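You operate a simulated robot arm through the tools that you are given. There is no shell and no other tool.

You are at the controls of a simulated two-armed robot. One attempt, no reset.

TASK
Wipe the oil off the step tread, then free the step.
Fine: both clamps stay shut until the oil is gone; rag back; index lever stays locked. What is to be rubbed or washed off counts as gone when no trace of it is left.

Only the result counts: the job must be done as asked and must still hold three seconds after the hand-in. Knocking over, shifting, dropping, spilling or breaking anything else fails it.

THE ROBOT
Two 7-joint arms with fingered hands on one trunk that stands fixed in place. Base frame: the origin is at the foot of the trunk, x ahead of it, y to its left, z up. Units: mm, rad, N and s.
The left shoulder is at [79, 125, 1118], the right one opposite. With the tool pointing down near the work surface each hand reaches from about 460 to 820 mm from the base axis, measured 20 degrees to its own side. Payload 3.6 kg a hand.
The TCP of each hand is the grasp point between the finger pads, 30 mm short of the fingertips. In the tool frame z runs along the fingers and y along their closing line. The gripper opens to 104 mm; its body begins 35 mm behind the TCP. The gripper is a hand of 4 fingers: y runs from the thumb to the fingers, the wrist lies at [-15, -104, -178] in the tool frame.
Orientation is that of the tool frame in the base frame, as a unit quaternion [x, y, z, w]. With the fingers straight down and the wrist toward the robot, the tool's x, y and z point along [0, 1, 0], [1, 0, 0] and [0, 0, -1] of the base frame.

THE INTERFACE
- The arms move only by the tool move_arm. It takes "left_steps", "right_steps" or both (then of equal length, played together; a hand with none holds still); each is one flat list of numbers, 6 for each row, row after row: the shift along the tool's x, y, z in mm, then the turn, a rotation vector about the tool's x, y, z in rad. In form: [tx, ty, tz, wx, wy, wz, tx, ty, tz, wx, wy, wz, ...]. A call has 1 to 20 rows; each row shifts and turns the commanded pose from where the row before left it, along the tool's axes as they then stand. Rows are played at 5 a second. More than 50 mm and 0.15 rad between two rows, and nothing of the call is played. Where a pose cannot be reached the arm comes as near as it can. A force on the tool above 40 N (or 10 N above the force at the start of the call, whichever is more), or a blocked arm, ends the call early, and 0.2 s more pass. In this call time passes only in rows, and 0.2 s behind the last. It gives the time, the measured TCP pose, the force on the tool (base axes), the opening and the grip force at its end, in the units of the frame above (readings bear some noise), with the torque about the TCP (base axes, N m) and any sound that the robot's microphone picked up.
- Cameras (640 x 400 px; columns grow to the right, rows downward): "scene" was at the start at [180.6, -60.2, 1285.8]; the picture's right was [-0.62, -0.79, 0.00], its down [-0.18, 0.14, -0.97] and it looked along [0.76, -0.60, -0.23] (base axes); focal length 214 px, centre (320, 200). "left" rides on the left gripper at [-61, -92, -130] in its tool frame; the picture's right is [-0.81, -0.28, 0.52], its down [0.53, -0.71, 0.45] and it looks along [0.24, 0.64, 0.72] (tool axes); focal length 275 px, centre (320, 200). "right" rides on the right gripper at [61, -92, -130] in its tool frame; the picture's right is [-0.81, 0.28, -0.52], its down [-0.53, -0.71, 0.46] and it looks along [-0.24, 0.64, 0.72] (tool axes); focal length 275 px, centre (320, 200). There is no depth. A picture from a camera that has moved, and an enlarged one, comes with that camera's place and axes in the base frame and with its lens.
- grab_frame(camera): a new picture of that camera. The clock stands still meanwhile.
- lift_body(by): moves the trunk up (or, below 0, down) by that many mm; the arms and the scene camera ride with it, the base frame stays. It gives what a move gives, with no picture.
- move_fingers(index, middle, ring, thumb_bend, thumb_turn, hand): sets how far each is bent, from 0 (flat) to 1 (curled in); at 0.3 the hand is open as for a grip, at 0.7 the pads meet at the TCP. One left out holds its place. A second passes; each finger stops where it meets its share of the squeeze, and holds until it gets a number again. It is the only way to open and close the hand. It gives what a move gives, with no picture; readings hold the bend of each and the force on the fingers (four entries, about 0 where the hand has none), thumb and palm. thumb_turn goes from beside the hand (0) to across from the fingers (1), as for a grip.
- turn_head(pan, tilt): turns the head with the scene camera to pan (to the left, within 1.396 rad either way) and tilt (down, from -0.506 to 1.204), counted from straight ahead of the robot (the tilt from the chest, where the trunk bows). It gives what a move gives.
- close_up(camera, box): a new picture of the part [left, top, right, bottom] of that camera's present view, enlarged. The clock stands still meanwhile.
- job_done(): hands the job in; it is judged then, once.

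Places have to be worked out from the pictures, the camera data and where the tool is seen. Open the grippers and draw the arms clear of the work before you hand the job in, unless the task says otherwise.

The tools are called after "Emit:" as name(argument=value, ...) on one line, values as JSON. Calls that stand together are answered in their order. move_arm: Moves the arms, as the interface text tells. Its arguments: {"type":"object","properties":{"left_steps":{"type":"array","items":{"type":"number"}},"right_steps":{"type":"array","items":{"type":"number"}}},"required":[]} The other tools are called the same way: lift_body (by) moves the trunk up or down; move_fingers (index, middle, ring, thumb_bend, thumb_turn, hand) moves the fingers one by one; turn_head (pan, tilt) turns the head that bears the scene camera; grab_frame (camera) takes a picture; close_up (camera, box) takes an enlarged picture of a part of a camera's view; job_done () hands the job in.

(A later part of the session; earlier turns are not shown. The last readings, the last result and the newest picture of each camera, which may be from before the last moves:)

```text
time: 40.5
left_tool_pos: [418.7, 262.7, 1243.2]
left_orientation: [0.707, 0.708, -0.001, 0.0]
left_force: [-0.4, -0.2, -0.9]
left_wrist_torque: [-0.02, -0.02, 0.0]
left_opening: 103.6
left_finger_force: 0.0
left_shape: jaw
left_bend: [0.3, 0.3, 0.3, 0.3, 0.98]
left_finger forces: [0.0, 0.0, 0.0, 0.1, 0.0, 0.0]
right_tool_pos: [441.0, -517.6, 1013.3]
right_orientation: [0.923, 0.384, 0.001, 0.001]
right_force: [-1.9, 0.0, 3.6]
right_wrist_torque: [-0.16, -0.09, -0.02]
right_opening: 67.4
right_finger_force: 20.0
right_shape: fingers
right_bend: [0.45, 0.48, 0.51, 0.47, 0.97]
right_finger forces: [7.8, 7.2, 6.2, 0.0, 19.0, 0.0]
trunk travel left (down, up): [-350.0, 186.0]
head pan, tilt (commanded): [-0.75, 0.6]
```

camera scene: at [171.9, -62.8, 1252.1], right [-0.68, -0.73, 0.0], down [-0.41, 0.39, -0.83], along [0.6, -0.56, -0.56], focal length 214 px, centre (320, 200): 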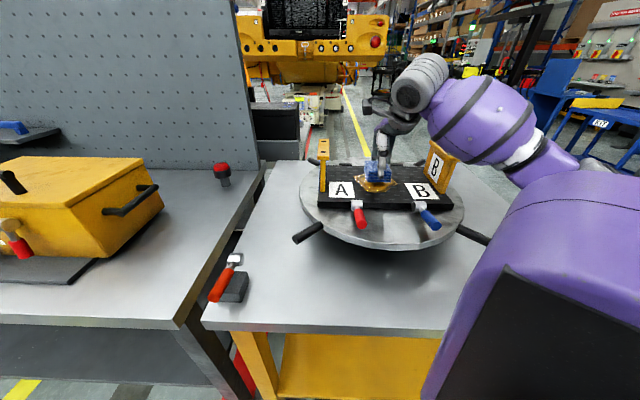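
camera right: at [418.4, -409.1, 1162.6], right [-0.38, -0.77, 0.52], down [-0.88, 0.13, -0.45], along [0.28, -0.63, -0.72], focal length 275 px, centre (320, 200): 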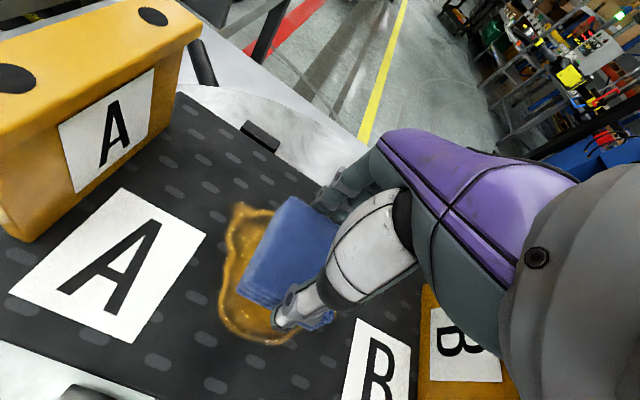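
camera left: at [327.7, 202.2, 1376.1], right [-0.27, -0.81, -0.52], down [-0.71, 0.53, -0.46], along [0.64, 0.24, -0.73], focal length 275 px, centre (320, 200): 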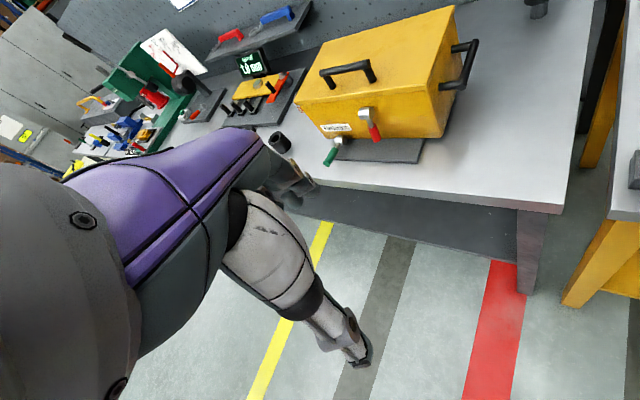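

Contact at z ≈ 1013 with 3.6 N. I press slightly more and check the force.

Emit:
move_arm(right_steps=[0, 0, 2, 0, 0, 0])

Emit:
close_up(camera="scene", box=[330, 130, 430, 220])

```text
time: 40.9
left_tool_pos: [418.7, 264.5, 1243.1]
left_orientation: [0.707, 0.708, 0.0, 0.001]
left_force: [0.4, 0.4, 1.1]
left_wrist_torque: [0.02, 0.01, -0.01]
left_opening: 103.6
left_finger_force: 0.1
left_shape: jaw
left_bend: [0.3, 0.3, 0.3, 0.3, 0.98]
left_finger forces: [0.0, 0.0, 0.0, 0.0, 0.0, 0.0]
right_tool_pos: [439.9, -517.5, 1013.3]
right_orientation: [0.923, 0.384, 0.001, 0.002]
right_force: [-1.5, 0.2, 10.5]
right_wrist_torque: [-0.33, -0.15, -0.01]
right_opening: 67.2
right_finger_force: 20.5
right_shape: fingers
right_bend: [0.45, 0.48, 0.51, 0.47, 0.97]
right_finger forces: [7.8, 7.3, 6.9, 0.1, 19.2, 0.0]
trunk travel left (down, up): [-350.0, 186.0]
head pan, tilt (commanded): [-0.75, 0.6]
```

```text
4.44 times, centred on (380, 175) of scene
camera zoom: at [171.0, -62.0, 1252.3], right [-0.68, -0.73, 0.0], down [-0.41, 0.38, -0.83], along [0.6, -0.56, -0.56], focal length 953 px, centre (53, 311)
```

zoom: 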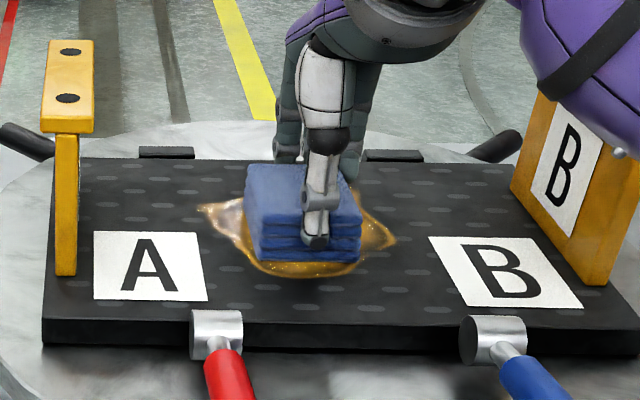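

10 N of pressure. I make a test stroke along tool y (toward the far side) and back, and watch the effect.

Emit:
move_arm(right_steps=[0, 10, 0, 0, 0, 0, 0, 12, 0, 0, 0, 0, 0, 12, 0, 0, 0, 0, 0, -12, 0, 0, 0, 0, 0, -12, 0, 0, 0, 0, 0, -12, 0, 0, 0, 0, 0, -12, 0, 0, 0, 0, 0, -12, 0, 0, 0, 0, 0, -12, 0, 0, 0, 0])

Emit:
close_up(camera="scene", box=[330, 130, 430, 220])

Emit:
grab_frame(camera="right")

```text
time: 42.9
left_tool_pos: [418.0, 264.1, 1244.0]
left_orientation: [0.707, 0.707, -0.001, 0.001]
left_force: [0.3, 0.9, 0.2]
left_wrist_torque: [-0.01, 0.0, -0.01]
left_opening: 103.9
left_finger_force: 0.1
left_shape: jaw
left_bend: [0.3, 0.3, 0.3, 0.3, 0.98]
left_finger forces: [0.1, 0.0, 0.0, 0.0, 0.0, 0.0]
right_tool_pos: [413.5, -490.3, 1011.0]
right_orientation: [0.924, 0.383, -0.001, 0.0]
right_force: [4.5, -5.0, 18.0]
right_wrist_torque: [-0.5, -0.34, 0.03]
right_opening: 67.2
right_finger_force: 21.7
right_shape: fingers
right_bend: [0.44, 0.47, 0.5, 0.5, 0.97]
right_finger forces: [9.9, 9.3, 7.1, 0.0, 16.3, 0.0]
trunk travel left (down, up): [-350.0, 186.0]
head pan, tilt (commanded): [-0.75, 0.6]
```

```text
4.44 times, centred on (380, 175) of scene
camera zoom: at [171.5, -62.1, 1252.2], right [-0.68, -0.73, 0.0], down [-0.41, 0.38, -0.83], along [0.6, -0.56, -0.56], focal length 953 px, centre (53, 311)
```

zoom: 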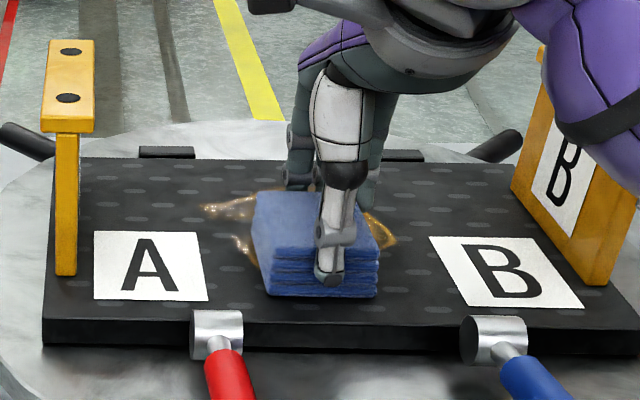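

```text
taken
camera right: at [391.5, -381.2, 1142.3], right [-0.38, -0.77, 0.52], down [-0.88, 0.13, -0.46], along [0.28, -0.63, -0.72], focal length 275 px, centre (320, 200)
```

right: 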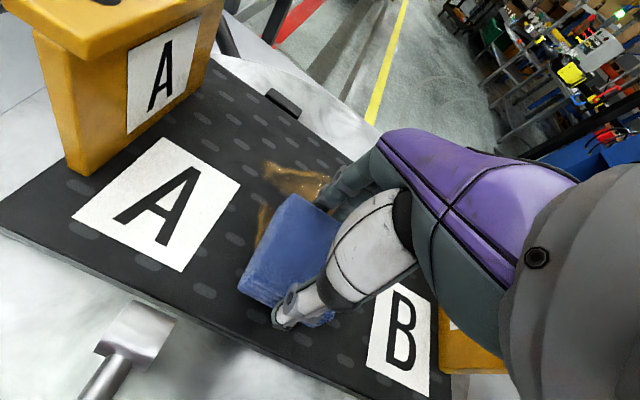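

The oil is coming off where the rag passed. I ease the pressure slightly and raster the A-side half.

Emit:
move_arm(right_steps=[14, 0, -1, 0, 0, 0, 14, 0, -0.5, 0, 0, 0, 0, 11, 0, 0, 0, 0, 0, 11, 0, 0, 0, 0, 0, 11, 0, 0, 0, 0, 0, 11, 0, 0, 0, 0, 0, 11, 0, 0, 0, 0, 0, 11, 0, 0, 0, 0, 0, 11, 0, 0, 0, 0, 10, 0, 0, 0, 0, 0, 8, 0, 0, 0, 0, 0, 0, -11, 0, 0, 0, 0, 0, -11, 0, 0, 0, 0, 0, -11, 0, 0, 0, 0, 0, -11, 0, 0, 0, 0, 0, -11, 0, 0, 0, 0, 0, -11, 0, 0, 0, 0, 0, -11, 0, 0, 0, 0])

Emit:
close_up(camera="scene", box=[330, 130, 430, 220])

Emit:
grab_frame(camera="right")

```text
time: 46.7
left_tool_pos: [419.0, 263.9, 1244.2]
left_orientation: [0.707, 0.707, 0.0, 0.001]
left_force: [0.7, -0.3, 0.0]
left_wrist_torque: [0.03, -0.01, -0.01]
left_opening: 103.7
left_finger_force: 0.1
left_shape: jaw
left_bend: [0.3, 0.3, 0.3, 0.3, 0.98]
left_finger forces: [0.1, 0.0, 0.0, 0.0, 0.0, 0.0]
right_tool_pos: [444.8, -457.0, 1011.5]
right_orientation: [0.924, 0.383, -0.001, -0.001]
right_force: [1.4, 0.3, 3.8]
right_wrist_torque: [-0.1, -0.12, 0.05]
right_opening: 67.1
right_finger_force: 20.1
right_shape: fingers
right_bend: [0.46, 0.48, 0.51, 0.48, 0.98]
right_finger forces: [8.2, 7.5, 6.4, 0.0, 18.3, 0.0]
trunk travel left (down, up): [-350.0, 186.0]
head pan, tilt (commanded): [-0.75, 0.6]
```

```text
4.44 times, centred on (380, 175) of scene
camera zoom: at [171.7, -62.5, 1252.1], right [-0.68, -0.73, 0.0], down [-0.41, 0.39, -0.83], along [0.6, -0.56, -0.56], focal length 953 px, centre (53, 311)
```

zoom: 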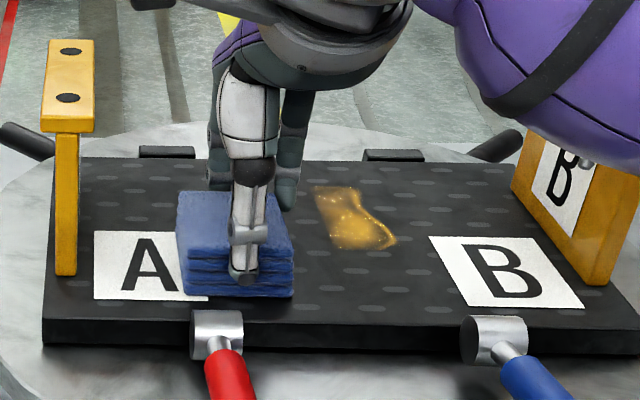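

```text
taken
camera right: at [424.0, -349.1, 1143.2], right [-0.38, -0.77, 0.52], down [-0.88, 0.13, -0.45], along [0.28, -0.63, -0.73], focal length 275 px, centre (320, 200)
```

right: 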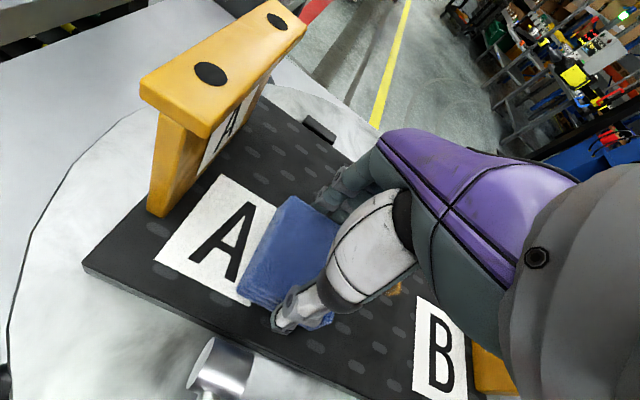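

The A-side half is clean. Now I sweep back to the far side, across to the remaining patch (B side), and down over it.

Emit:
move_arm(right_steps=[0, 11, 0.5, 0, 0, 0, 0, 11, 0, 0, 0, 0, 0, 11, 0, 0, 0, 0, 0, 11, 0, 0, 0, 0, 0, 11, 0, 0, 0, 0, 0, 11, 0, 0, 0, 0, 0, 11, 0, 0, 0, 0, -12, 0, 0, 0, 0, 0, -12, 0, 0, 0, 0, 0, -12, 0, 0, 0, 0, 0, -12, 0, 0, 0, 0, 0, -12, 0, 0, 0, 0, 0, -12, 0, 0.5, 0, 0, 0, 0, -11, 0, 0, 0, 0, 0, -11, 0, 0, 0, 0, 0, -11, 0, 0, 0, 0, 0, -11, 0, 0, 0, 0, 0, -11, 0, 0, 0, 0, 0, -11, 0, 0, 0, 0, 0, -11, 0, 0, 0, 0])

Emit:
close_up(camera="scene", box=[330, 130, 430, 220])

Emit:
grab_frame(camera="right")

```text
time: 50.9
left_tool_pos: [419.5, 263.7, 1243.2]
left_orientation: [0.707, 0.707, 0.0, 0.001]
left_force: [-0.1, 0.2, 0.2]
left_wrist_torque: [0.0, -0.03, -0.01]
left_opening: 103.7
left_finger_force: 0.0
left_shape: jaw
left_bend: [0.3, 0.3, 0.3, 0.3, 0.98]
left_finger forces: [0.0, 0.1, 0.0, 0.1, 0.0, 0.0]
right_tool_pos: [394.7, -509.7, 1011.1]
right_orientation: [0.924, 0.383, -0.001, -0.001]
right_force: [2.4, -3.1, 9.2]
right_wrist_torque: [-0.28, -0.16, 0.01]
right_opening: 67.4
right_finger_force: 20.6
right_shape: fingers
right_bend: [0.46, 0.48, 0.51, 0.49, 0.98]
right_finger forces: [8.8, 8.3, 7.0, 0.1, 17.5, 0.0]
trunk travel left (down, up): [-350.0, 186.0]
head pan, tilt (commanded): [-0.75, 0.6]
```

```text
4.44 times, centred on (380, 175) of scene
camera zoom: at [171.5, -62.3, 1252.2], right [-0.68, -0.73, 0.0], down [-0.41, 0.38, -0.83], along [0.6, -0.56, -0.56], focal length 953 px, centre (53, 311)
```

zoom: 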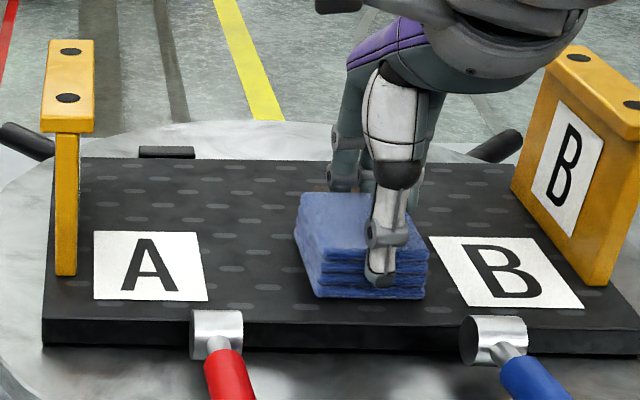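

```text
taken
camera right: at [373.7, -400.2, 1142.5], right [-0.38, -0.77, 0.52], down [-0.88, 0.13, -0.46], along [0.29, -0.63, -0.72], focal length 275 px, centre (320, 200)
```

right: 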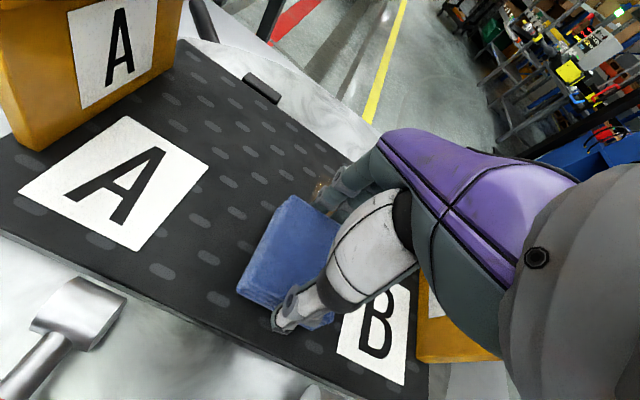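

Nearly all gone; a faint spot remains around the far centre. I sweep further to the far side, across, and over the B-side edge.

Emit:
move_arm(right_steps=[0, 11, 0, 0, 0, 0, 0, 11, 0, 0, 0, 0, 0, 11, 0, 0, 0, 0, 0, 11, 0, 0, 0, 0, 0, 11, 0, 0, 0, 0, 0, 11, 0, 0, 0, 0, 0, 11, 0, 0, 0, 0, 0, 11, 0, 0, 0, 0, 12, 0, 0, 0, 0, 0, 12, 0, 0, 0, 0, 0, 12, 0, 0, 0, 0, 0, 0, -11, 0, 0, 0, 0, 0, -11, 0, 0, 0, 0, 0, -11, 0, 0, 0, 0, -12, 0, 0, 0, 0, 0, -12, 0, 0, 0, 0, 0, -12, 0, 0, 0, 0, 0, -12, 0, 0, 0, 0, 0, -12, 0, 0, 0, 0, 0])

Emit:
close_up(camera="scene", box=[330, 130, 430, 220])

Emit:
grab_frame(camera="right")

```text
time: 54.9
left_tool_pos: [417.7, 265.9, 1243.6]
left_orientation: [0.706, 0.708, 0.0, 0.001]
left_force: [0.1, 0.1, 0.0]
left_wrist_torque: [-0.01, 0.01, -0.01]
left_opening: 103.9
left_finger_force: 0.1
left_shape: jaw
left_bend: [0.3, 0.3, 0.3, 0.3, 0.98]
left_finger forces: [0.1, 0.1, 0.0, 0.1, 0.0, 0.0]
right_tool_pos: [415.9, -565.1, 1010.3]
right_orientation: [0.923, 0.384, 0.0, 0.0]
right_force: [1.1, 2.5, 3.6]
right_wrist_torque: [-0.03, -0.11, 0.07]
right_opening: 67.3
right_finger_force: 20.2
right_shape: fingers
right_bend: [0.46, 0.48, 0.51, 0.49, 0.97]
right_finger forces: [7.5, 7.4, 6.0, 0.0, 18.8, 0.0]
trunk travel left (down, up): [-350.0, 186.0]
head pan, tilt (commanded): [-0.75, 0.6]
```

```text
4.44 times, centred on (380, 175) of scene
camera zoom: at [171.7, -62.2, 1252.1], right [-0.68, -0.73, 0.0], down [-0.41, 0.38, -0.83], along [0.6, -0.56, -0.56], focal length 953 px, centre (53, 311)
```

zoom: 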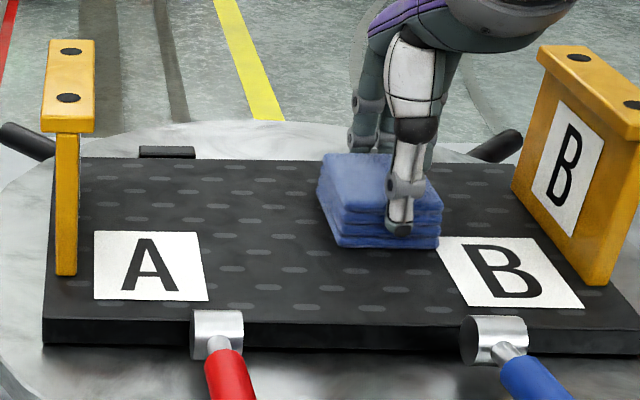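

```text
taken
camera right: at [395.5, -456.0, 1142.5], right [-0.38, -0.77, 0.52], down [-0.88, 0.13, -0.46], along [0.28, -0.63, -0.72], focal length 275 px, centre (320, 200)
```

right: 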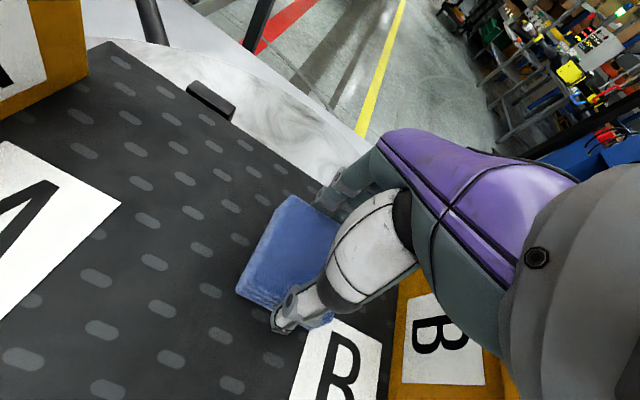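

Looks clean outside the rag's footprint. I run one more pass over the B-side strip, then lift and inspect.

Emit:
move_arm(right_steps=[0, 11, 0, 0, 0, 0, 0, 11, 0, 0, 0, 0, 0, 11, 0, 0, 0, 0, 0, -11, 0, 0, 0, 0, 0, -11, 0, 0, 0, 0, 0, -11, 0, 0, 0, 0, 0, -11, 0, 0, 0, 0, 0, -11, 0, 0, 0, 0, 0, -11, 0, 0, 0, 0, 0, -11, 0, 0, 0, 0, 11, 0, 0, 0, 0, 0, 11, 0, 0, 0, 0, 0, 0, 0, -12, 0, 0, 0, 0, -5, -20, 0, 0, 0, 0, -15, -25, 0, 0, 0, 0, -30, -25, 0, 0, 0, 0, -35, -15, 0, 0, 0, 0, -35, 0, 0, 0, 0])

Emit:
close_up(camera="scene", box=[330, 130, 430, 220])

Emit:
grab_frame(camera="right")

```text
time: 58.7
left_tool_pos: [419.2, 263.9, 1243.4]
left_orientation: [0.706, 0.708, 0.0, 0.001]
left_force: [0.4, -0.5, -0.7]
left_wrist_torque: [0.01, -0.01, -0.01]
left_opening: 103.5
left_finger_force: 0.0
left_shape: jaw
left_bend: [0.3, 0.3, 0.3, 0.3, 0.98]
left_finger forces: [0.0, 0.0, 0.0, 0.0, 0.0, 0.0]
right_tool_pos: [314.8, -431.4, 1106.4]
right_orientation: [0.923, 0.384, 0.0, -0.001]
right_force: [0.4, -0.8, 0.5]
right_wrist_torque: [-0.03, -0.04, -0.05]
right_opening: 67.1
right_finger_force: 20.2
right_shape: fingers
right_bend: [0.45, 0.48, 0.51, 0.49, 0.98]
right_finger forces: [8.0, 7.3, 6.6, 0.0, 18.8, 0.0]
trunk travel left (down, up): [-350.0, 186.0]
head pan, tilt (commanded): [-0.75, 0.6]
```

```text
4.44 times, centred on (380, 175) of scene
camera zoom: at [171.3, -62.4, 1252.2], right [-0.68, -0.73, 0.0], down [-0.41, 0.38, -0.83], along [0.6, -0.56, -0.56], focal length 953 px, centre (53, 311)
```

zoom: 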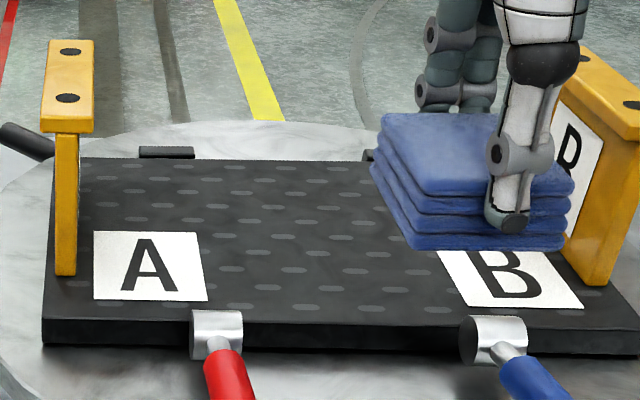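

```text
taken
camera right: at [294.3, -322.8, 1238.6], right [-0.38, -0.77, 0.52], down [-0.88, 0.13, -0.45], along [0.28, -0.63, -0.73], focal length 275 px, centre (320, 200)
```

right: 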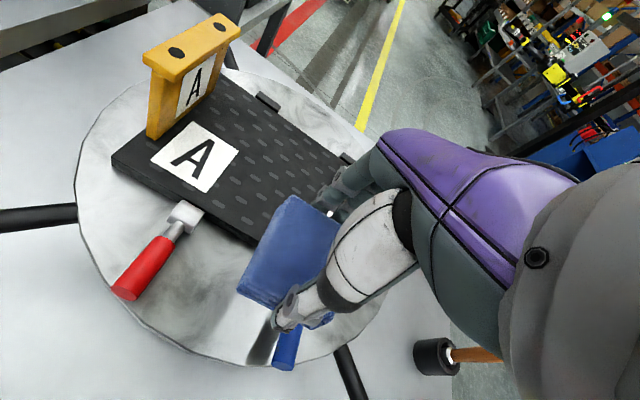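

The tread looks clean in the visible area. I shift sideways to see the part hidden behind the rag.

Emit:
move_arm(right_steps=[35, 0, 0, 0, 0, 0, 35, -5, 0, 0, 0, 0, 35, -10, 0, 0, 0, 0, 30, -10, 0, 0, 0, 0])

Emit:
close_up(camera="scene", box=[330, 130, 460, 240])

Emit:
close_up(camera="right", box=[0, 0, 360, 300])

```text
time: 59.7
left_tool_pos: [420.3, 265.3, 1243.3]
left_orientation: [0.707, 0.707, -0.001, 0.0]
left_force: [0.2, -0.4, 0.1]
left_wrist_torque: [0.0, 0.01, 0.01]
left_opening: 103.7
left_finger_force: 0.0
left_shape: jaw
left_bend: [0.3, 0.3, 0.3, 0.3, 0.98]
left_finger forces: [0.0, 0.0, 0.0, 0.1, 0.0, 0.2]
right_tool_pos: [393.9, -322.6, 1106.3]
right_orientation: [0.923, 0.384, 0.0, 0.0]
right_force: [0.5, -0.1, -0.5]
right_wrist_torque: [0.01, 0.0, -0.01]
right_opening: 67.1
right_finger_force: 19.9
right_shape: fingers
right_bend: [0.45, 0.48, 0.51, 0.49, 0.98]
right_finger forces: [7.9, 7.3, 6.3, 0.0, 18.5, 0.0]
trunk travel left (down, up): [-350.0, 186.0]
head pan, tilt (commanded): [-0.75, 0.6]
```

```text
3.64 times, centred on (395, 185) of scene
camera zoom: at [172.4, -62.4, 1252.0], right [-0.68, -0.73, 0.0], down [-0.41, 0.39, -0.82], along [0.6, -0.56, -0.57], focal length 780 px, centre (47, 254)
```

zoom: 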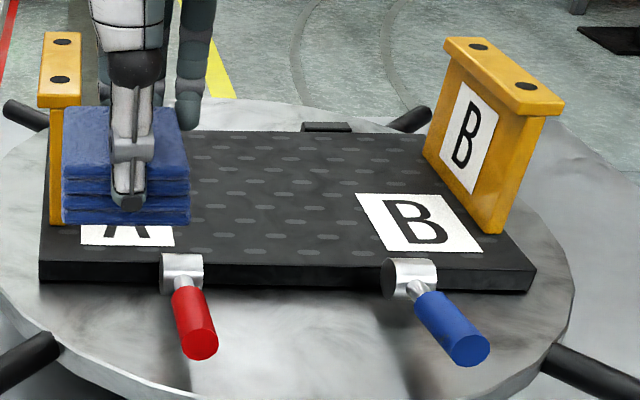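

```text
1.33 times, centred on (180, 150) of right
camera zoom: at [373.1, -212.6, 1238.3], right [-0.38, -0.77, 0.52], down [-0.88, 0.13, -0.45], along [0.28, -0.63, -0.73], focal length 367 px, centre (507, 267)
```

zoom: 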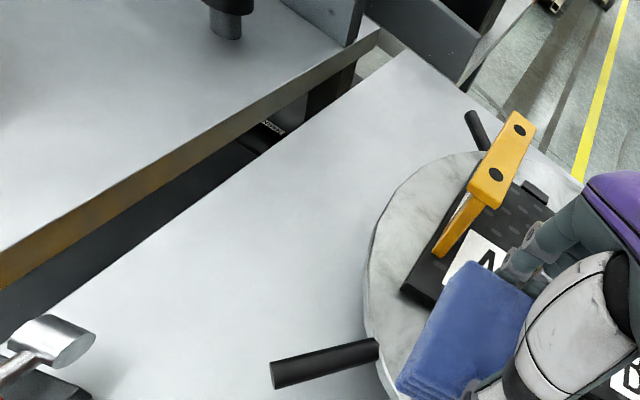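

The B half also looks clean. I zoom further for any remaining trace.

Emit:
close_up(camera="scene", box=[362, 162, 422, 202])

```text
10.00 times, centred on (392, 182) of scene
camera zoom: at [172.4, -62.4, 1252.0], right [-0.68, -0.73, 0.0], down [-0.41, 0.39, -0.82], along [0.6, -0.56, -0.57], focal length 2145 px, centre (-400, 380)
```

zoom: 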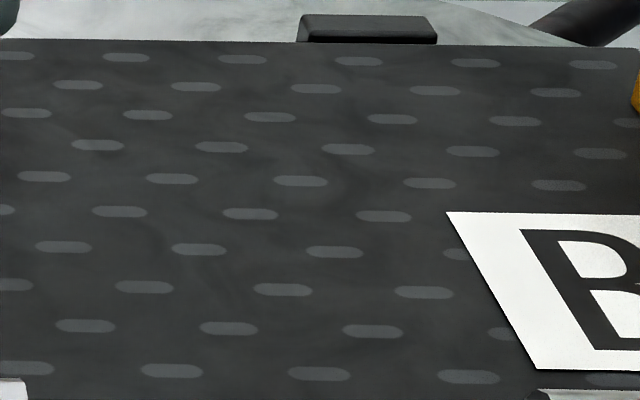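

No trace is visible. Now I take the rag back: yaw to 0, travel to the left, then yaw to +45 at the same safe height.

Emit:
move_arm(right_steps=[0, 0, 0, 0, 0, -0.131, 0, 0, 0, 0, 0, -0.131, 0, 0, 0, 0, 0, -0.131, 0, 0, 0, 0, 0, -0.131, 0, 0, 0, 0, 0, -0.131, 0, 0, 0, 0, 0, -0.13, 31, 15, 0, 0, 0, 0, 32, 15, 0, 0, 0, 0, 32, 15, 0, 0, 0, 0, 32, 15, 0, 0, 0, 0, 31, 15, 0, 0, 0, 0, 31, 15, 0, 0, 0, 0, 0, 10, 0, 0, 0, -0.131, 0, 10, 0, 0, 0, -0.131, 0, 10, 0, 0, 0, -0.131, 0, 10, 0, 0, 0, -0.131, 0, 10, 0, 0, 0, -0.131, 0, 10, 0, 0, 0, -0.13])

Emit:
close_up(camera="scene", box=[300, 120, 460, 240])

Emit:
turn_head(pan=-0.1, tilt=0.65)

Emit:
grab_frame(camera="scene")

```text
time: 63.5
left_tool_pos: [421.5, 262.2, 1242.6]
left_orientation: [0.706, 0.708, -0.001, -0.001]
left_force: [0.0, -1.1, 0.4]
left_wrist_torque: [0.05, 0.02, 0.01]
left_opening: 103.7
left_finger_force: 0.1
left_shape: jaw
left_bend: [0.3, 0.3, 0.3, 0.3, 0.98]
left_finger forces: [0.0, 0.0, 0.0, 0.0, 0.0, 0.0]
right_tool_pos: [540.2, -115.2, 1106.7]
right_orientation: [0.382, 0.924, -0.001, 0.0]
right_force: [0.5, -0.5, -0.8]
right_wrist_torque: [0.05, 0.01, 0.04]
right_opening: 66.9
right_finger_force: 20.1
right_shape: fingers
right_bend: [0.45, 0.48, 0.51, 0.49, 0.98]
right_finger forces: [8.0, 7.3, 6.1, 0.0, 18.4, 0.0]
trunk travel left (down, up): [-350.0, 186.0]
head pan, tilt (commanded): [-0.75, 0.6]
```

```text
3.33 times, centred on (380, 180) of scene
camera zoom: at [173.9, -64.1, 1251.6], right [-0.68, -0.73, 0.0], down [-0.41, 0.39, -0.82], along [0.6, -0.56, -0.57], focal length 715 px, centre (120, 267)
```

zoom: 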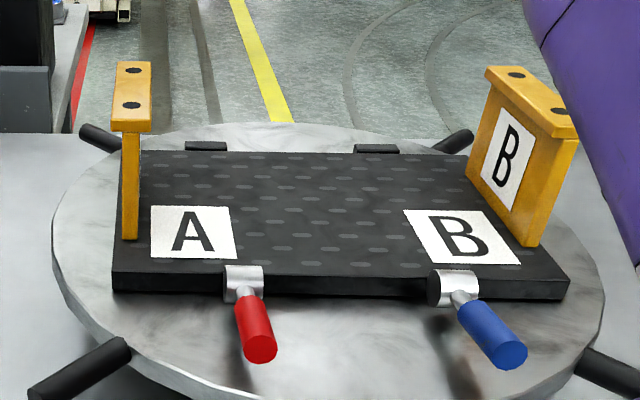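

```text
time: 64.5
left_tool_pos: [418.2, 263.2, 1244.1]
left_orientation: [0.706, 0.708, 0.0, 0.0]
left_force: [0.5, -0.6, -0.8]
left_wrist_torque: [0.01, -0.03, -0.01]
left_opening: 103.7
left_finger_force: 0.2
left_shape: jaw
left_bend: [0.3, 0.3, 0.3, 0.3, 0.98]
left_finger forces: [0.1, 0.1, 0.0, 0.1, 0.0, 0.0]
right_tool_pos: [537.8, -113.9, 1106.8]
right_orientation: [0.382, 0.924, -0.001, -0.001]
right_force: [-0.3, 0.0, -0.3]
right_wrist_torque: [-0.01, 0.02, -0.03]
right_opening: 66.9
right_finger_force: 19.9
right_shape: fingers
right_bend: [0.45, 0.48, 0.51, 0.49, 0.98]
right_finger forces: [7.9, 7.2, 6.1, 0.0, 18.4, 0.0]
trunk travel left (down, up): [-350.0, 186.0]
head pan, tilt (commanded): [-0.099, 0.649]
```

```text
taken
camera scene: at [193.5, -11.1, 1247.8], right [-0.1, -0.99, 0.0], down [-0.6, 0.06, -0.8], along [0.79, -0.08, -0.6], focal length 214 px, centre (320, 200)
```

scene: 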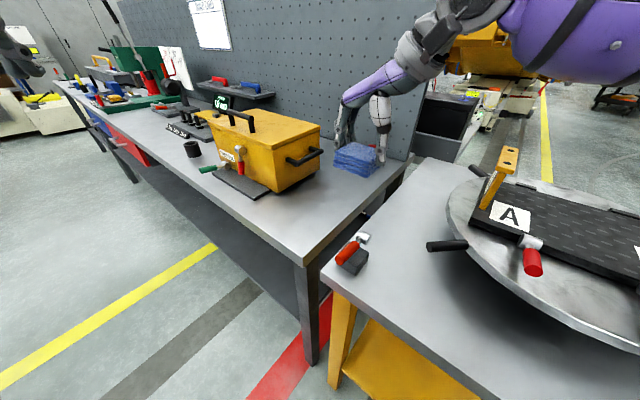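

The whole tread is clean and both clamps are still shut. I bring the rag down toward its original spot along the reverse path, stopping a little above the table.

Emit:
move_arm(right_steps=[0, 15, 25, 0, 0, 0, 1, 15, 27, 0, 0, 0, 1, 15, 27, 0, 0, 0, 1, 15, 27, 0, 0, 0, 1, 15, 27, 0, 0, 0, 1, 12, 22, 0, 0, 0, 0, 12, 15, 0, 0, 0])

Emit:
close_up(camera="left", box=[460, 60, 640, 200])

Emit:
close_up(camera="scene", box=[280, 150, 380, 240])

```text
time: 66.2
left_tool_pos: [419.5, 263.9, 1243.9]
left_orientation: [0.707, 0.707, -0.002, 0.0]
left_force: [0.2, 0.6, 0.0]
left_wrist_torque: [-0.02, -0.01, 0.03]
left_opening: 103.9
left_finger_force: 0.0
left_shape: jaw
left_bend: [0.3, 0.3, 0.3, 0.3, 0.98]
left_finger forces: [0.1, 0.0, 0.0, 0.1, 0.1, 0.0]
right_tool_pos: [606.0, -38.4, 936.9]
right_orientation: [0.383, 0.924, 0.0, -0.001]
right_force: [0.6, 1.0, -1.0]
right_wrist_torque: [-0.01, 0.0, 0.0]
right_opening: 66.8
right_finger_force: 18.6
right_shape: fingers
right_bend: [0.45, 0.48, 0.51, 0.49, 0.98]
right_finger forces: [7.9, 7.1, 6.1, 0.1, 18.0, 0.1]
trunk travel left (down, up): [-350.0, 186.0]
head pan, tilt (commanded): [-0.099, 0.649]
```

```text
2.86 times, centred on (550, 130) of left
camera zoom: at [328.4, 202.0, 1375.9], right [-0.27, -0.81, -0.52], down [-0.71, 0.53, -0.46], along [0.64, 0.24, -0.73], focal length 786 px, centre (-337, 400)
```

zoom: 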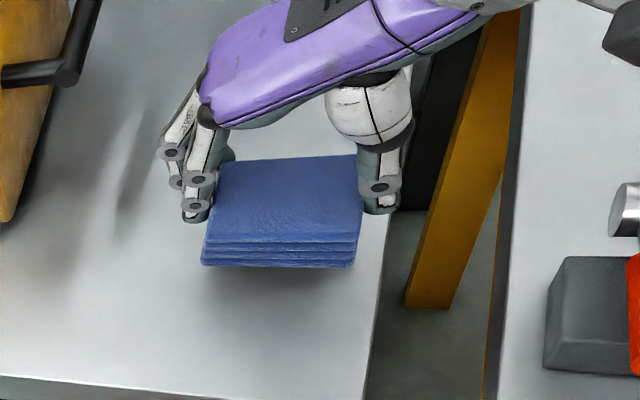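

```text
4.44 times, centred on (330, 195) of scene
camera zoom: at [194.2, -11.3, 1247.7], right [-0.1, -1.0, 0.0], down [-0.6, 0.06, -0.8], along [0.79, -0.08, -0.61], focal length 953 px, centre (276, 222)
```

zoom: 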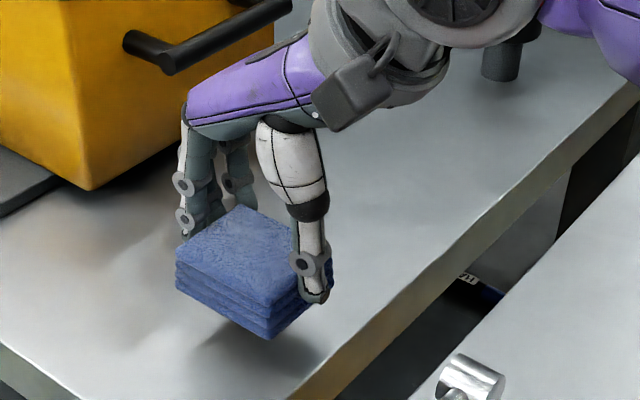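

I lower to just above the table, then touch down gently.

Emit:
move_arm(right_steps=[0, 0, 10, 0, 0, 0, 0, 0, 8, 0, 0, 0, 0, 0, 4, 0, 0, 0])

Emit:
move_arm(right_steps=[0, 0, 3, 0, 0, 0])

Emit:
close_up(camera="left", box=[460, 60, 640, 200])

Emit:
close_up(camera="scene", box=[280, 150, 380, 240])

```text
time: 67.0
left_tool_pos: [419.0, 263.1, 1243.6]
left_orientation: [0.706, 0.708, -0.001, 0.0]
left_force: [0.2, 0.3, -0.1]
left_wrist_torque: [0.02, 0.01, -0.02]
left_opening: 103.7
left_finger_force: 0.0
left_shape: jaw
left_bend: [0.3, 0.3, 0.3, 0.3, 0.98]
left_finger forces: [0.1, 0.0, 0.0, 0.0, 0.1, 0.0]
right_tool_pos: [605.9, -39.4, 914.4]
right_orientation: [0.382, 0.924, 0.0, 0.0]
right_force: [0.9, -0.3, 0.3]
right_wrist_torque: [0.02, -0.03, -0.02]
right_opening: 66.8
right_finger_force: 19.8
right_shape: fingers
right_bend: [0.45, 0.48, 0.51, 0.49, 0.98]
right_finger forces: [7.8, 7.1, 6.0, 0.1, 17.9, 0.0]
trunk travel left (down, up): [-350.0, 186.0]
head pan, tilt (commanded): [-0.099, 0.649]
```

```text
time: 67.3
left_tool_pos: [418.3, 263.2, 1242.9]
left_orientation: [0.707, 0.708, -0.001, 0.001]
left_force: [0.1, 0.4, 1.1]
left_wrist_torque: [0.02, 0.01, 0.03]
left_opening: 103.8
left_finger_force: 0.1
left_shape: jaw
left_bend: [0.3, 0.3, 0.3, 0.3, 0.98]
left_finger forces: [0.0, 0.0, 0.0, 0.0, 0.0, 0.0]
right_tool_pos: [603.8, -39.2, 912.1]
right_orientation: [0.382, 0.924, 0.001, -0.001]
right_force: [-0.2, 0.0, -1.3]
right_wrist_torque: [0.0, 0.0, -0.02]
right_opening: 67.1
right_finger_force: 19.7
right_shape: fingers
right_bend: [0.45, 0.48, 0.51, 0.49, 0.98]
right_finger forces: [7.9, 7.1, 6.0, 0.1, 18.0, 0.0]
trunk travel left (down, up): [-350.0, 186.0]
head pan, tilt (commanded): [-0.099, 0.649]
```

```text
2.86 times, centred on (550, 130) of left
camera zoom: at [327.8, 202.2, 1376.0], right [-0.27, -0.81, -0.52], down [-0.71, 0.53, -0.46], along [0.64, 0.24, -0.73], focal length 786 px, centre (-337, 400)
```

zoom: 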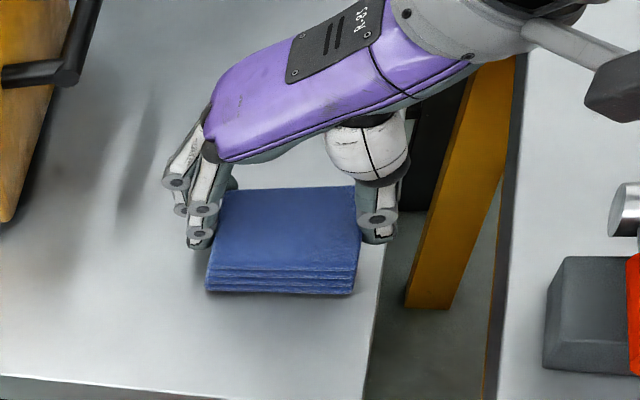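

```text
4.44 times, centred on (330, 195) of scene
camera zoom: at [193.7, -11.1, 1247.8], right [-0.1, -1.0, 0.0], down [-0.6, 0.06, -0.8], along [0.79, -0.08, -0.6], focal length 953 px, centre (276, 222)
```

zoom: 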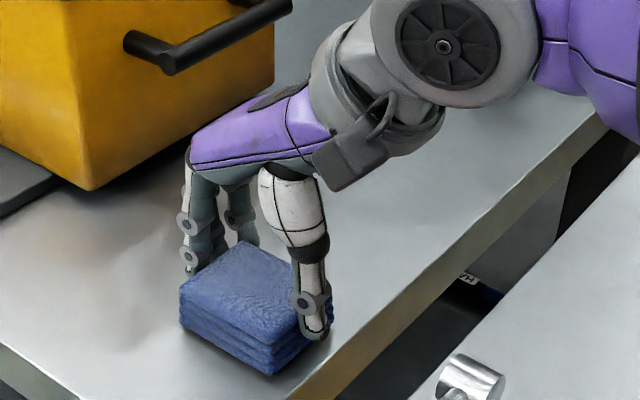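

The rag is about 2 mm above the table, roughly 17 mm short of its original spot along tool y. I move forward the few mm still reachable and touch down.

Emit:
move_arm(right_steps=[0, 4, 0, 0, 0, 0, 0, 0, 2, 0, 0, 0, 0, 0, 1, 0, 0, 0])

```text
time: 68.2
left_tool_pos: [420.1, 263.9, 1243.8]
left_orientation: [0.707, 0.707, 0.0, 0.0]
left_force: [-0.1, -0.5, 0.4]
left_wrist_torque: [-0.03, -0.02, 0.0]
left_opening: 104.0
left_finger_force: 0.1
left_shape: jaw
left_bend: [0.3, 0.3, 0.3, 0.3, 0.98]
left_finger forces: [0.1, 0.1, 0.0, 0.0, 0.0, 0.0]
right_tool_pos: [606.0, -37.1, 908.6]
right_orientation: [0.383, 0.924, 0.001, -0.001]
right_force: [0.0, 0.2, -0.2]
right_wrist_torque: [0.0, -0.01, -0.03]
right_opening: 67.1
right_finger_force: 18.4
right_shape: fingers
right_bend: [0.45, 0.48, 0.52, 0.49, 0.98]
right_finger forces: [7.9, 7.1, 3.9, 0.0, 17.8, 0.0]
trunk travel left (down, up): [-350.0, 186.0]
head pan, tilt (commanded): [-0.099, 0.649]
```

Still no contact force; I lower a touch more.

Emit:
move_arm(right_steps=[0, 0, 2, 0, 0, 0, 0, 0, 1, 0, 0, 0])

```text
time: 68.8
left_tool_pos: [418.9, 263.9, 1243.4]
left_orientation: [0.707, 0.707, 0.0, 0.0]
left_force: [-0.2, 0.1, 0.3]
left_wrist_torque: [-0.01, -0.01, 0.01]
left_opening: 103.6
left_finger_force: 0.0
left_shape: jaw
left_bend: [0.3, 0.3, 0.3, 0.3, 0.98]
left_finger forces: [0.0, 0.1, 0.1, 0.1, 0.0, 0.0]
right_tool_pos: [606.1, -35.9, 907.1]
right_orientation: [0.381, 0.924, 0.0, 0.0]
right_force: [-0.9, -1.1, 5.1]
right_wrist_torque: [0.06, -0.11, -0.01]
right_opening: 67.1
right_finger_force: 18.7
right_shape: fingers
right_bend: [0.45, 0.48, 0.52, 0.49, 0.98]
right_finger forces: [7.6, 7.2, 4.1, 0.0, 18.5, 0.0]
trunk travel left (down, up): [-350.0, 186.0]
head pan, tilt (commanded): [-0.099, 0.649]
```

Touchdown with 5 N. I open the three fingers (thumb held at 0.49) leaving the rag on the table.

Emit:
move_fingers(hand="right", index=0.28, middle=0.28, ring=0.28, thumb_bend=0.49)

Emit:
close_up(camera="left", box=[460, 60, 640, 200])

Emit:
close_up(camera="scene", box=[280, 150, 380, 240])

```text
time: 69.8
left_tool_pos: [419.2, 263.9, 1243.5]
left_orientation: [0.706, 0.708, -0.001, 0.0]
left_force: [-0.3, -0.2, 0.3]
left_wrist_torque: [-0.02, 0.01, -0.02]
left_opening: 103.5
left_finger_force: 0.2
left_shape: jaw
left_bend: [0.3, 0.3, 0.3, 0.3, 0.98]
left_finger forces: [0.1, 0.0, 0.0, 0.0, 0.0, 0.0]
right_tool_pos: [606.1, -35.7, 906.9]
right_orientation: [0.381, 0.924, 0.001, 0.0]
right_force: [-0.8, 0.2, 0.1]
right_wrist_torque: [0.0, 0.0, -0.02]
right_opening: 82.8
right_finger_force: 0.1
right_shape: fingers
right_bend: [0.28, 0.28, 0.28, 0.49, 0.98]
right_finger forces: [0.1, 0.0, 0.0, 0.0, 0.2, 0.0]
trunk travel left (down, up): [-350.0, 186.0]
head pan, tilt (commanded): [-0.099, 0.649]
```

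```text
2.86 times, centred on (550, 130) of left
camera zoom: at [327.7, 202.2, 1376.1], right [-0.27, -0.81, -0.52], down [-0.71, 0.53, -0.46], along [0.64, 0.24, -0.73], focal length 786 px, centre (-337, 400)
```

zoom: 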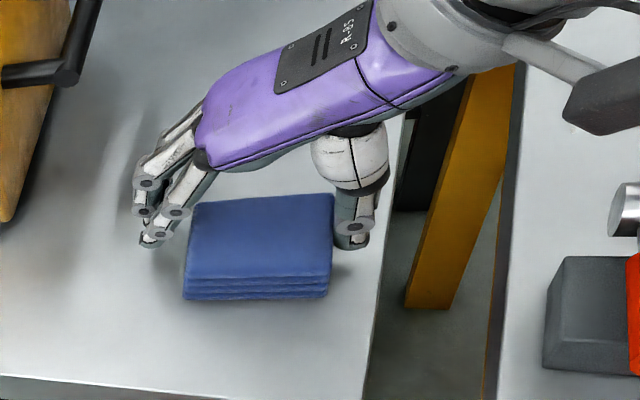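

```text
4.44 times, centred on (330, 195) of scene
camera zoom: at [193.6, -11.1, 1247.8], right [-0.1, -1.0, 0.0], down [-0.6, 0.06, -0.8], along [0.79, -0.08, -0.6], focal length 953 px, centre (276, 222)
```

zoom: 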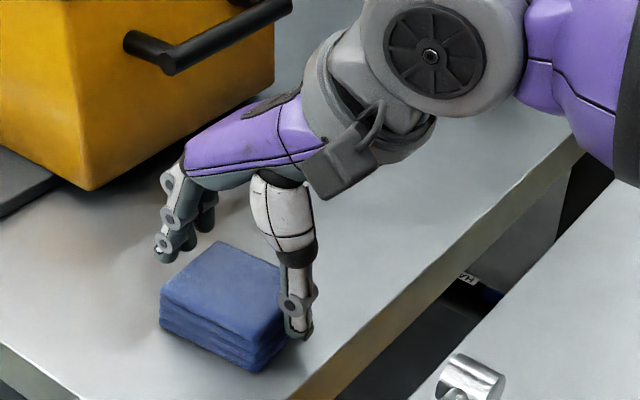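

The rag now lies within about 4-5 mm of its original spot, nearly the same orientation. I open the thumb and lift the hand straight up and back.

Emit:
move_fingers(hand="right", thumb_bend=0.3)

Emit:
move_arm(right_steps=[0, 0, -15, 0, 0, 0, 0, 0, -15, 0, 0, 0, 0, -8, -25, 0, 0, 0, 0, -12, -27, 0, 0, 0, 0, -15, -27, 0, 0, 0, 0, -15, -27, 0, 0, 0, 0, -16, -27, 0, 0, 0, 0, -16, -27, 0, 0, 0, 0, -16, -10, 0, 0, 0])

Emit:
close_up(camera="left", box=[460, 60, 640, 200])

Emit:
close_up(camera="scene", box=[260, 170, 420, 290])

```text
time: 70.8
left_tool_pos: [418.4, 262.7, 1243.4]
left_orientation: [0.706, 0.708, 0.0, 0.001]
left_force: [-0.7, -0.5, 0.6]
left_wrist_torque: [0.0, 0.01, 0.0]
left_opening: 104.0
left_finger_force: 0.1
left_shape: jaw
left_bend: [0.3, 0.3, 0.3, 0.3, 0.98]
left_finger forces: [0.0, 0.0, 0.0, 0.0, 0.0, 0.0]
right_tool_pos: [606.0, -35.5, 906.4]
right_orientation: [0.382, 0.924, 0.0, 0.0]
right_force: [0.2, 1.0, 0.9]
right_wrist_torque: [0.0, 0.0, -0.03]
right_opening: 106.0
right_finger_force: 0.0
right_shape: fingers
right_bend: [0.28, 0.28, 0.28, 0.3, 0.96]
right_finger forces: [0.1, 0.1, 0.1, 0.0, 0.1, 0.0]
trunk travel left (down, up): [-350.0, 186.0]
head pan, tilt (commanded): [-0.099, 0.649]
```

```text
time: 72.8
left_tool_pos: [419.2, 263.5, 1243.6]
left_orientation: [0.706, 0.708, 0.0, 0.0]
left_force: [0.6, 0.2, -0.7]
left_wrist_torque: [0.04, 0.02, 0.02]
left_opening: 104.0
left_finger_force: 0.1
left_shape: jaw
left_bend: [0.3, 0.3, 0.3, 0.3, 0.98]
left_finger forces: [0.0, 0.1, 0.1, 0.0, 0.1, 0.0]
right_tool_pos: [537.9, -103.9, 1108.1]
right_orientation: [0.381, 0.924, 0.0, -0.001]
right_force: [-1.1, 0.3, -0.1]
right_wrist_torque: [-0.04, 0.0, 0.01]
right_opening: 105.9
right_finger_force: 0.0
right_shape: fingers
right_bend: [0.28, 0.28, 0.28, 0.3, 0.96]
right_finger forces: [0.0, 0.0, 0.1, 0.0, 0.0, 0.0]
trunk travel left (down, up): [-350.0, 186.0]
head pan, tilt (commanded): [-0.099, 0.649]
```

```text
2.86 times, centred on (550, 130) of left
camera zoom: at [327.3, 202.0, 1376.2], right [-0.27, -0.81, -0.52], down [-0.71, 0.53, -0.46], along [0.64, 0.24, -0.72], focal length 786 px, centre (-337, 400)
```

zoom: 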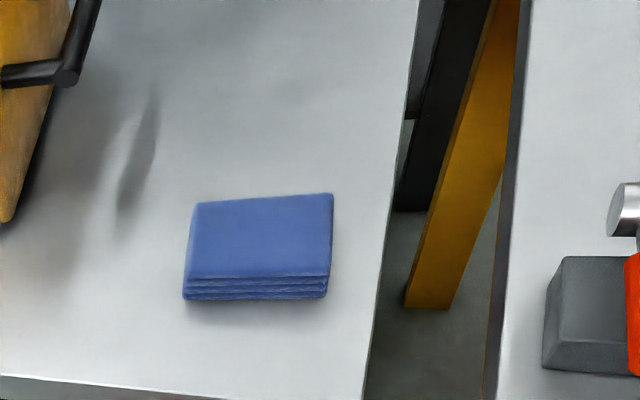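

```text
3.33 times, centred on (340, 230) of scene
camera zoom: at [193.3, -11.3, 1247.8], right [-0.1, -1.0, 0.0], down [-0.6, 0.06, -0.8], along [0.79, -0.08, -0.6], focal length 715 px, centre (253, 100)
```

zoom: 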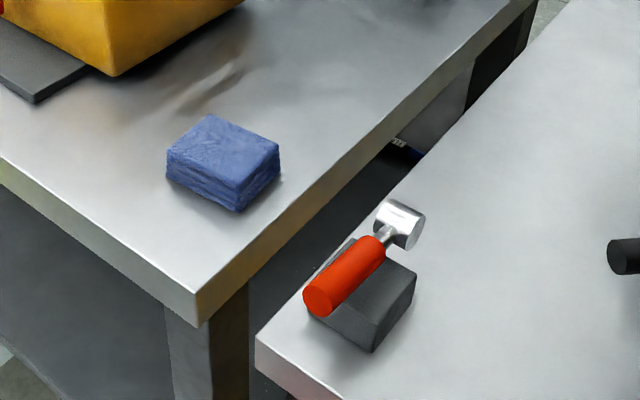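

The rag is back within a few mm and the index lever is untouched. For the clamps, I compute: red barrel about (412, -396, 960), handle end about (348, -335, 976), handle rising slightly outward; blue barrel about (302, -486, 966), handle end about (248, -430, 981). I'll test whether the right hand can hover over the red handle with yaw +45 (closing across the handle), staying high.

Emit:
move_arm(right_steps=[-5, -35, 0, 0, 0, 0, -5, -37, 0, 0, 0, 0, -5, -37, 0, 0, 0, 0, -5, -37, 0, 0, 0, 0, -6, -37, 0, 0, 0, 0, -6, -37, 0, 0, 0, 0, -6, -37, 0, 0, 0, 0, -6, -37, 0, 0, 0, 0])

Emit:
turn_head(pan=-0.75, tilt=0.6)

Emit:
grab_frame(camera="scene")

Emit:
grab_frame(camera="right")

```text
time: 74.5
left_tool_pos: [419.2, 263.1, 1243.7]
left_orientation: [0.706, 0.708, -0.002, 0.001]
left_force: [0.4, -0.4, -0.2]
left_wrist_torque: [-0.02, -0.03, -0.02]
left_opening: 103.8
left_finger_force: 0.1
left_shape: jaw
left_bend: [0.3, 0.3, 0.3, 0.3, 0.98]
left_finger forces: [0.0, 0.1, 0.0, 0.0, 0.0, 0.0]
right_tool_pos: [341.0, -250.8, 1140.6]
right_orientation: [0.383, 0.924, -0.002, -0.001]
right_force: [-0.2, -0.4, 0.0]
right_wrist_torque: [0.01, 0.0, 0.02]
right_opening: 106.1
right_finger_force: 0.1
right_shape: fingers
right_bend: [0.28, 0.28, 0.28, 0.3, 0.96]
right_finger forces: [0.0, 0.0, 0.0, 0.1, 0.0, 0.0]
right hand out of reach, approached as far as the arm can: row 4, 5, 6, 7, 8
trunk travel left (down, up): [-350.0, 186.0]
head pan, tilt (commanded): [-0.099, 0.649]
```

```text
time: 75.6
left_tool_pos: [417.9, 263.1, 1244.4]
left_orientation: [0.706, 0.708, -0.002, 0.001]
left_force: [0.5, 0.2, 0.6]
left_wrist_torque: [-0.02, -0.04, 0.0]
left_opening: 103.8
left_finger_force: 0.1
left_shape: jaw
left_bend: [0.3, 0.3, 0.3, 0.3, 0.98]
left_finger forces: [0.0, 0.1, 0.0, 0.0, 0.0, 0.1]
right_tool_pos: [342.6, -250.6, 1138.8]
right_orientation: [0.382, 0.924, -0.001, 0.0]
right_force: [0.1, -0.1, 0.0]
right_wrist_torque: [0.01, 0.03, 0.0]
right_opening: 106.0
right_finger_force: 0.1
right_shape: fingers
right_bend: [0.28, 0.28, 0.28, 0.3, 0.96]
right_finger forces: [0.0, 0.1, 0.0, 0.0, 0.0, 0.1]
trunk travel left (down, up): [-350.0, 186.0]
head pan, tilt (commanded): [-0.75, 0.6]
```

```text
taken
camera scene: at [172.0, -62.7, 1252.1], right [-0.68, -0.73, 0.0], down [-0.41, 0.38, -0.83], along [0.6, -0.56, -0.56], focal length 214 px, centre (320, 200)
```

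scene: 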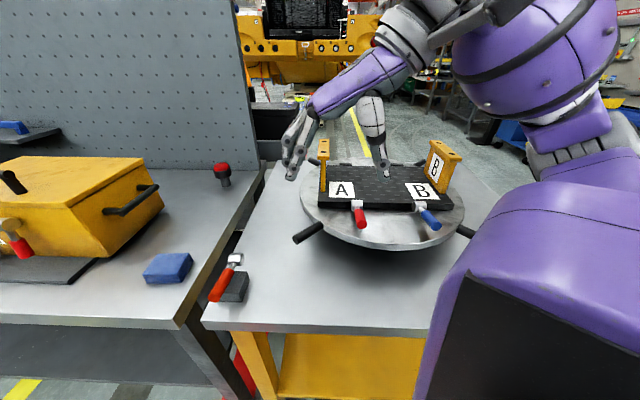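

```text
taken
camera right: at [235.0, -271.1, 1271.0], right [0.77, -0.38, 0.52], down [-0.13, -0.88, -0.45], along [0.63, 0.28, -0.73], focal length 275 px, centre (320, 200)
```

right: 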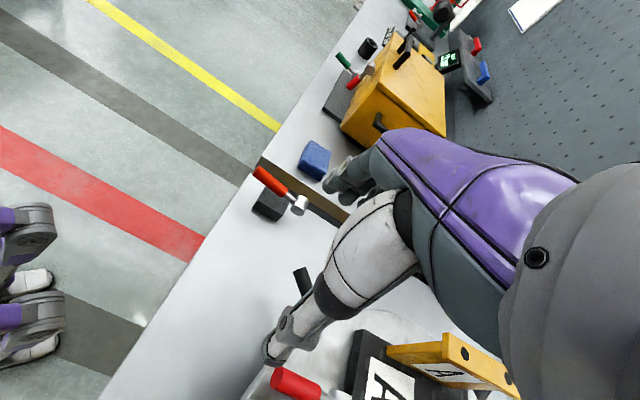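

Yaw +45 isn't reachable over the handle, so I back off to a yaw of about +25 degrees and try to hover over the red handle at z ≈ 1060.

Emit:
move_arm(right_steps=[0, 0, 0, 0, 0, 0.116, 0, 0, 0, 0, 0, 0.116, 0, 0, 0, 0, 0, 0.117, -24, -5, 10, 0, 0, 0, -24, -5, 20, 0, 0, 0, -24, -5, 25, 0, 0, 0, -25, -6, 24, 0, 0, 0])

Emit:
grab_frame(camera="scene")

Emit:
grab_frame(camera="right")

```text
time: 77.2
left_tool_pos: [419.1, 262.5, 1244.4]
left_orientation: [0.707, 0.708, -0.001, -0.001]
left_force: [0.5, 0.7, 0.6]
left_wrist_torque: [0.07, 0.0, 0.02]
left_opening: 103.9
left_finger_force: 0.0
left_shape: jaw
left_bend: [0.3, 0.3, 0.3, 0.3, 0.98]
left_finger forces: [0.1, 0.0, 0.0, 0.1, 0.1, 0.1]
right_tool_pos: [358.1, -356.4, 1063.9]
right_orientation: [0.553, 0.833, 0.0, -0.005]
right_force: [0.6, -0.5, 1.2]
right_wrist_torque: [-0.02, 0.01, 0.01]
right_opening: 106.3
right_finger_force: 0.0
right_shape: fingers
right_bend: [0.28, 0.28, 0.28, 0.3, 0.96]
right_finger forces: [0.1, 0.1, 0.0, 0.0, 0.1, 0.1]
right hand out of reach, approached as far as the arm can: row 7
trunk travel left (down, up): [-350.0, 186.0]
head pan, tilt (commanded): [-0.75, 0.6]
```

```text
taken
camera scene: at [172.5, -64.2, 1251.9], right [-0.68, -0.73, 0.0], down [-0.41, 0.39, -0.82], along [0.6, -0.56, -0.57], focal length 214 px, centre (320, 200)
```

scene: 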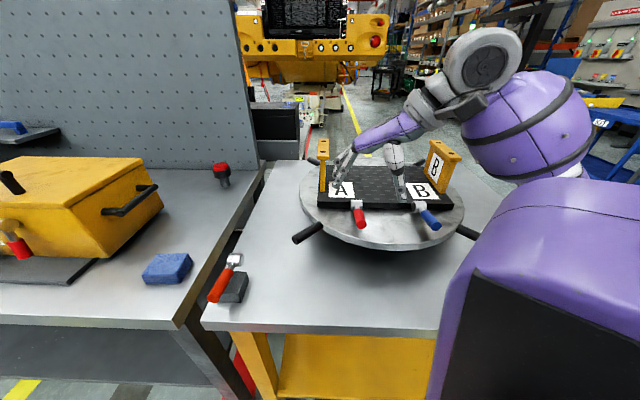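

```text
taken
camera right: at [251.3, -335.5, 1195.6], right [0.57, -0.64, 0.51], down [-0.46, -0.76, -0.46], along [0.68, 0.03, -0.73], focal length 275 px, centre (320, 200)
```

right: 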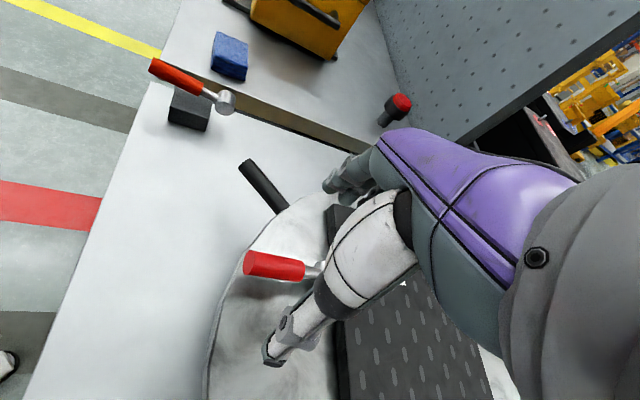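

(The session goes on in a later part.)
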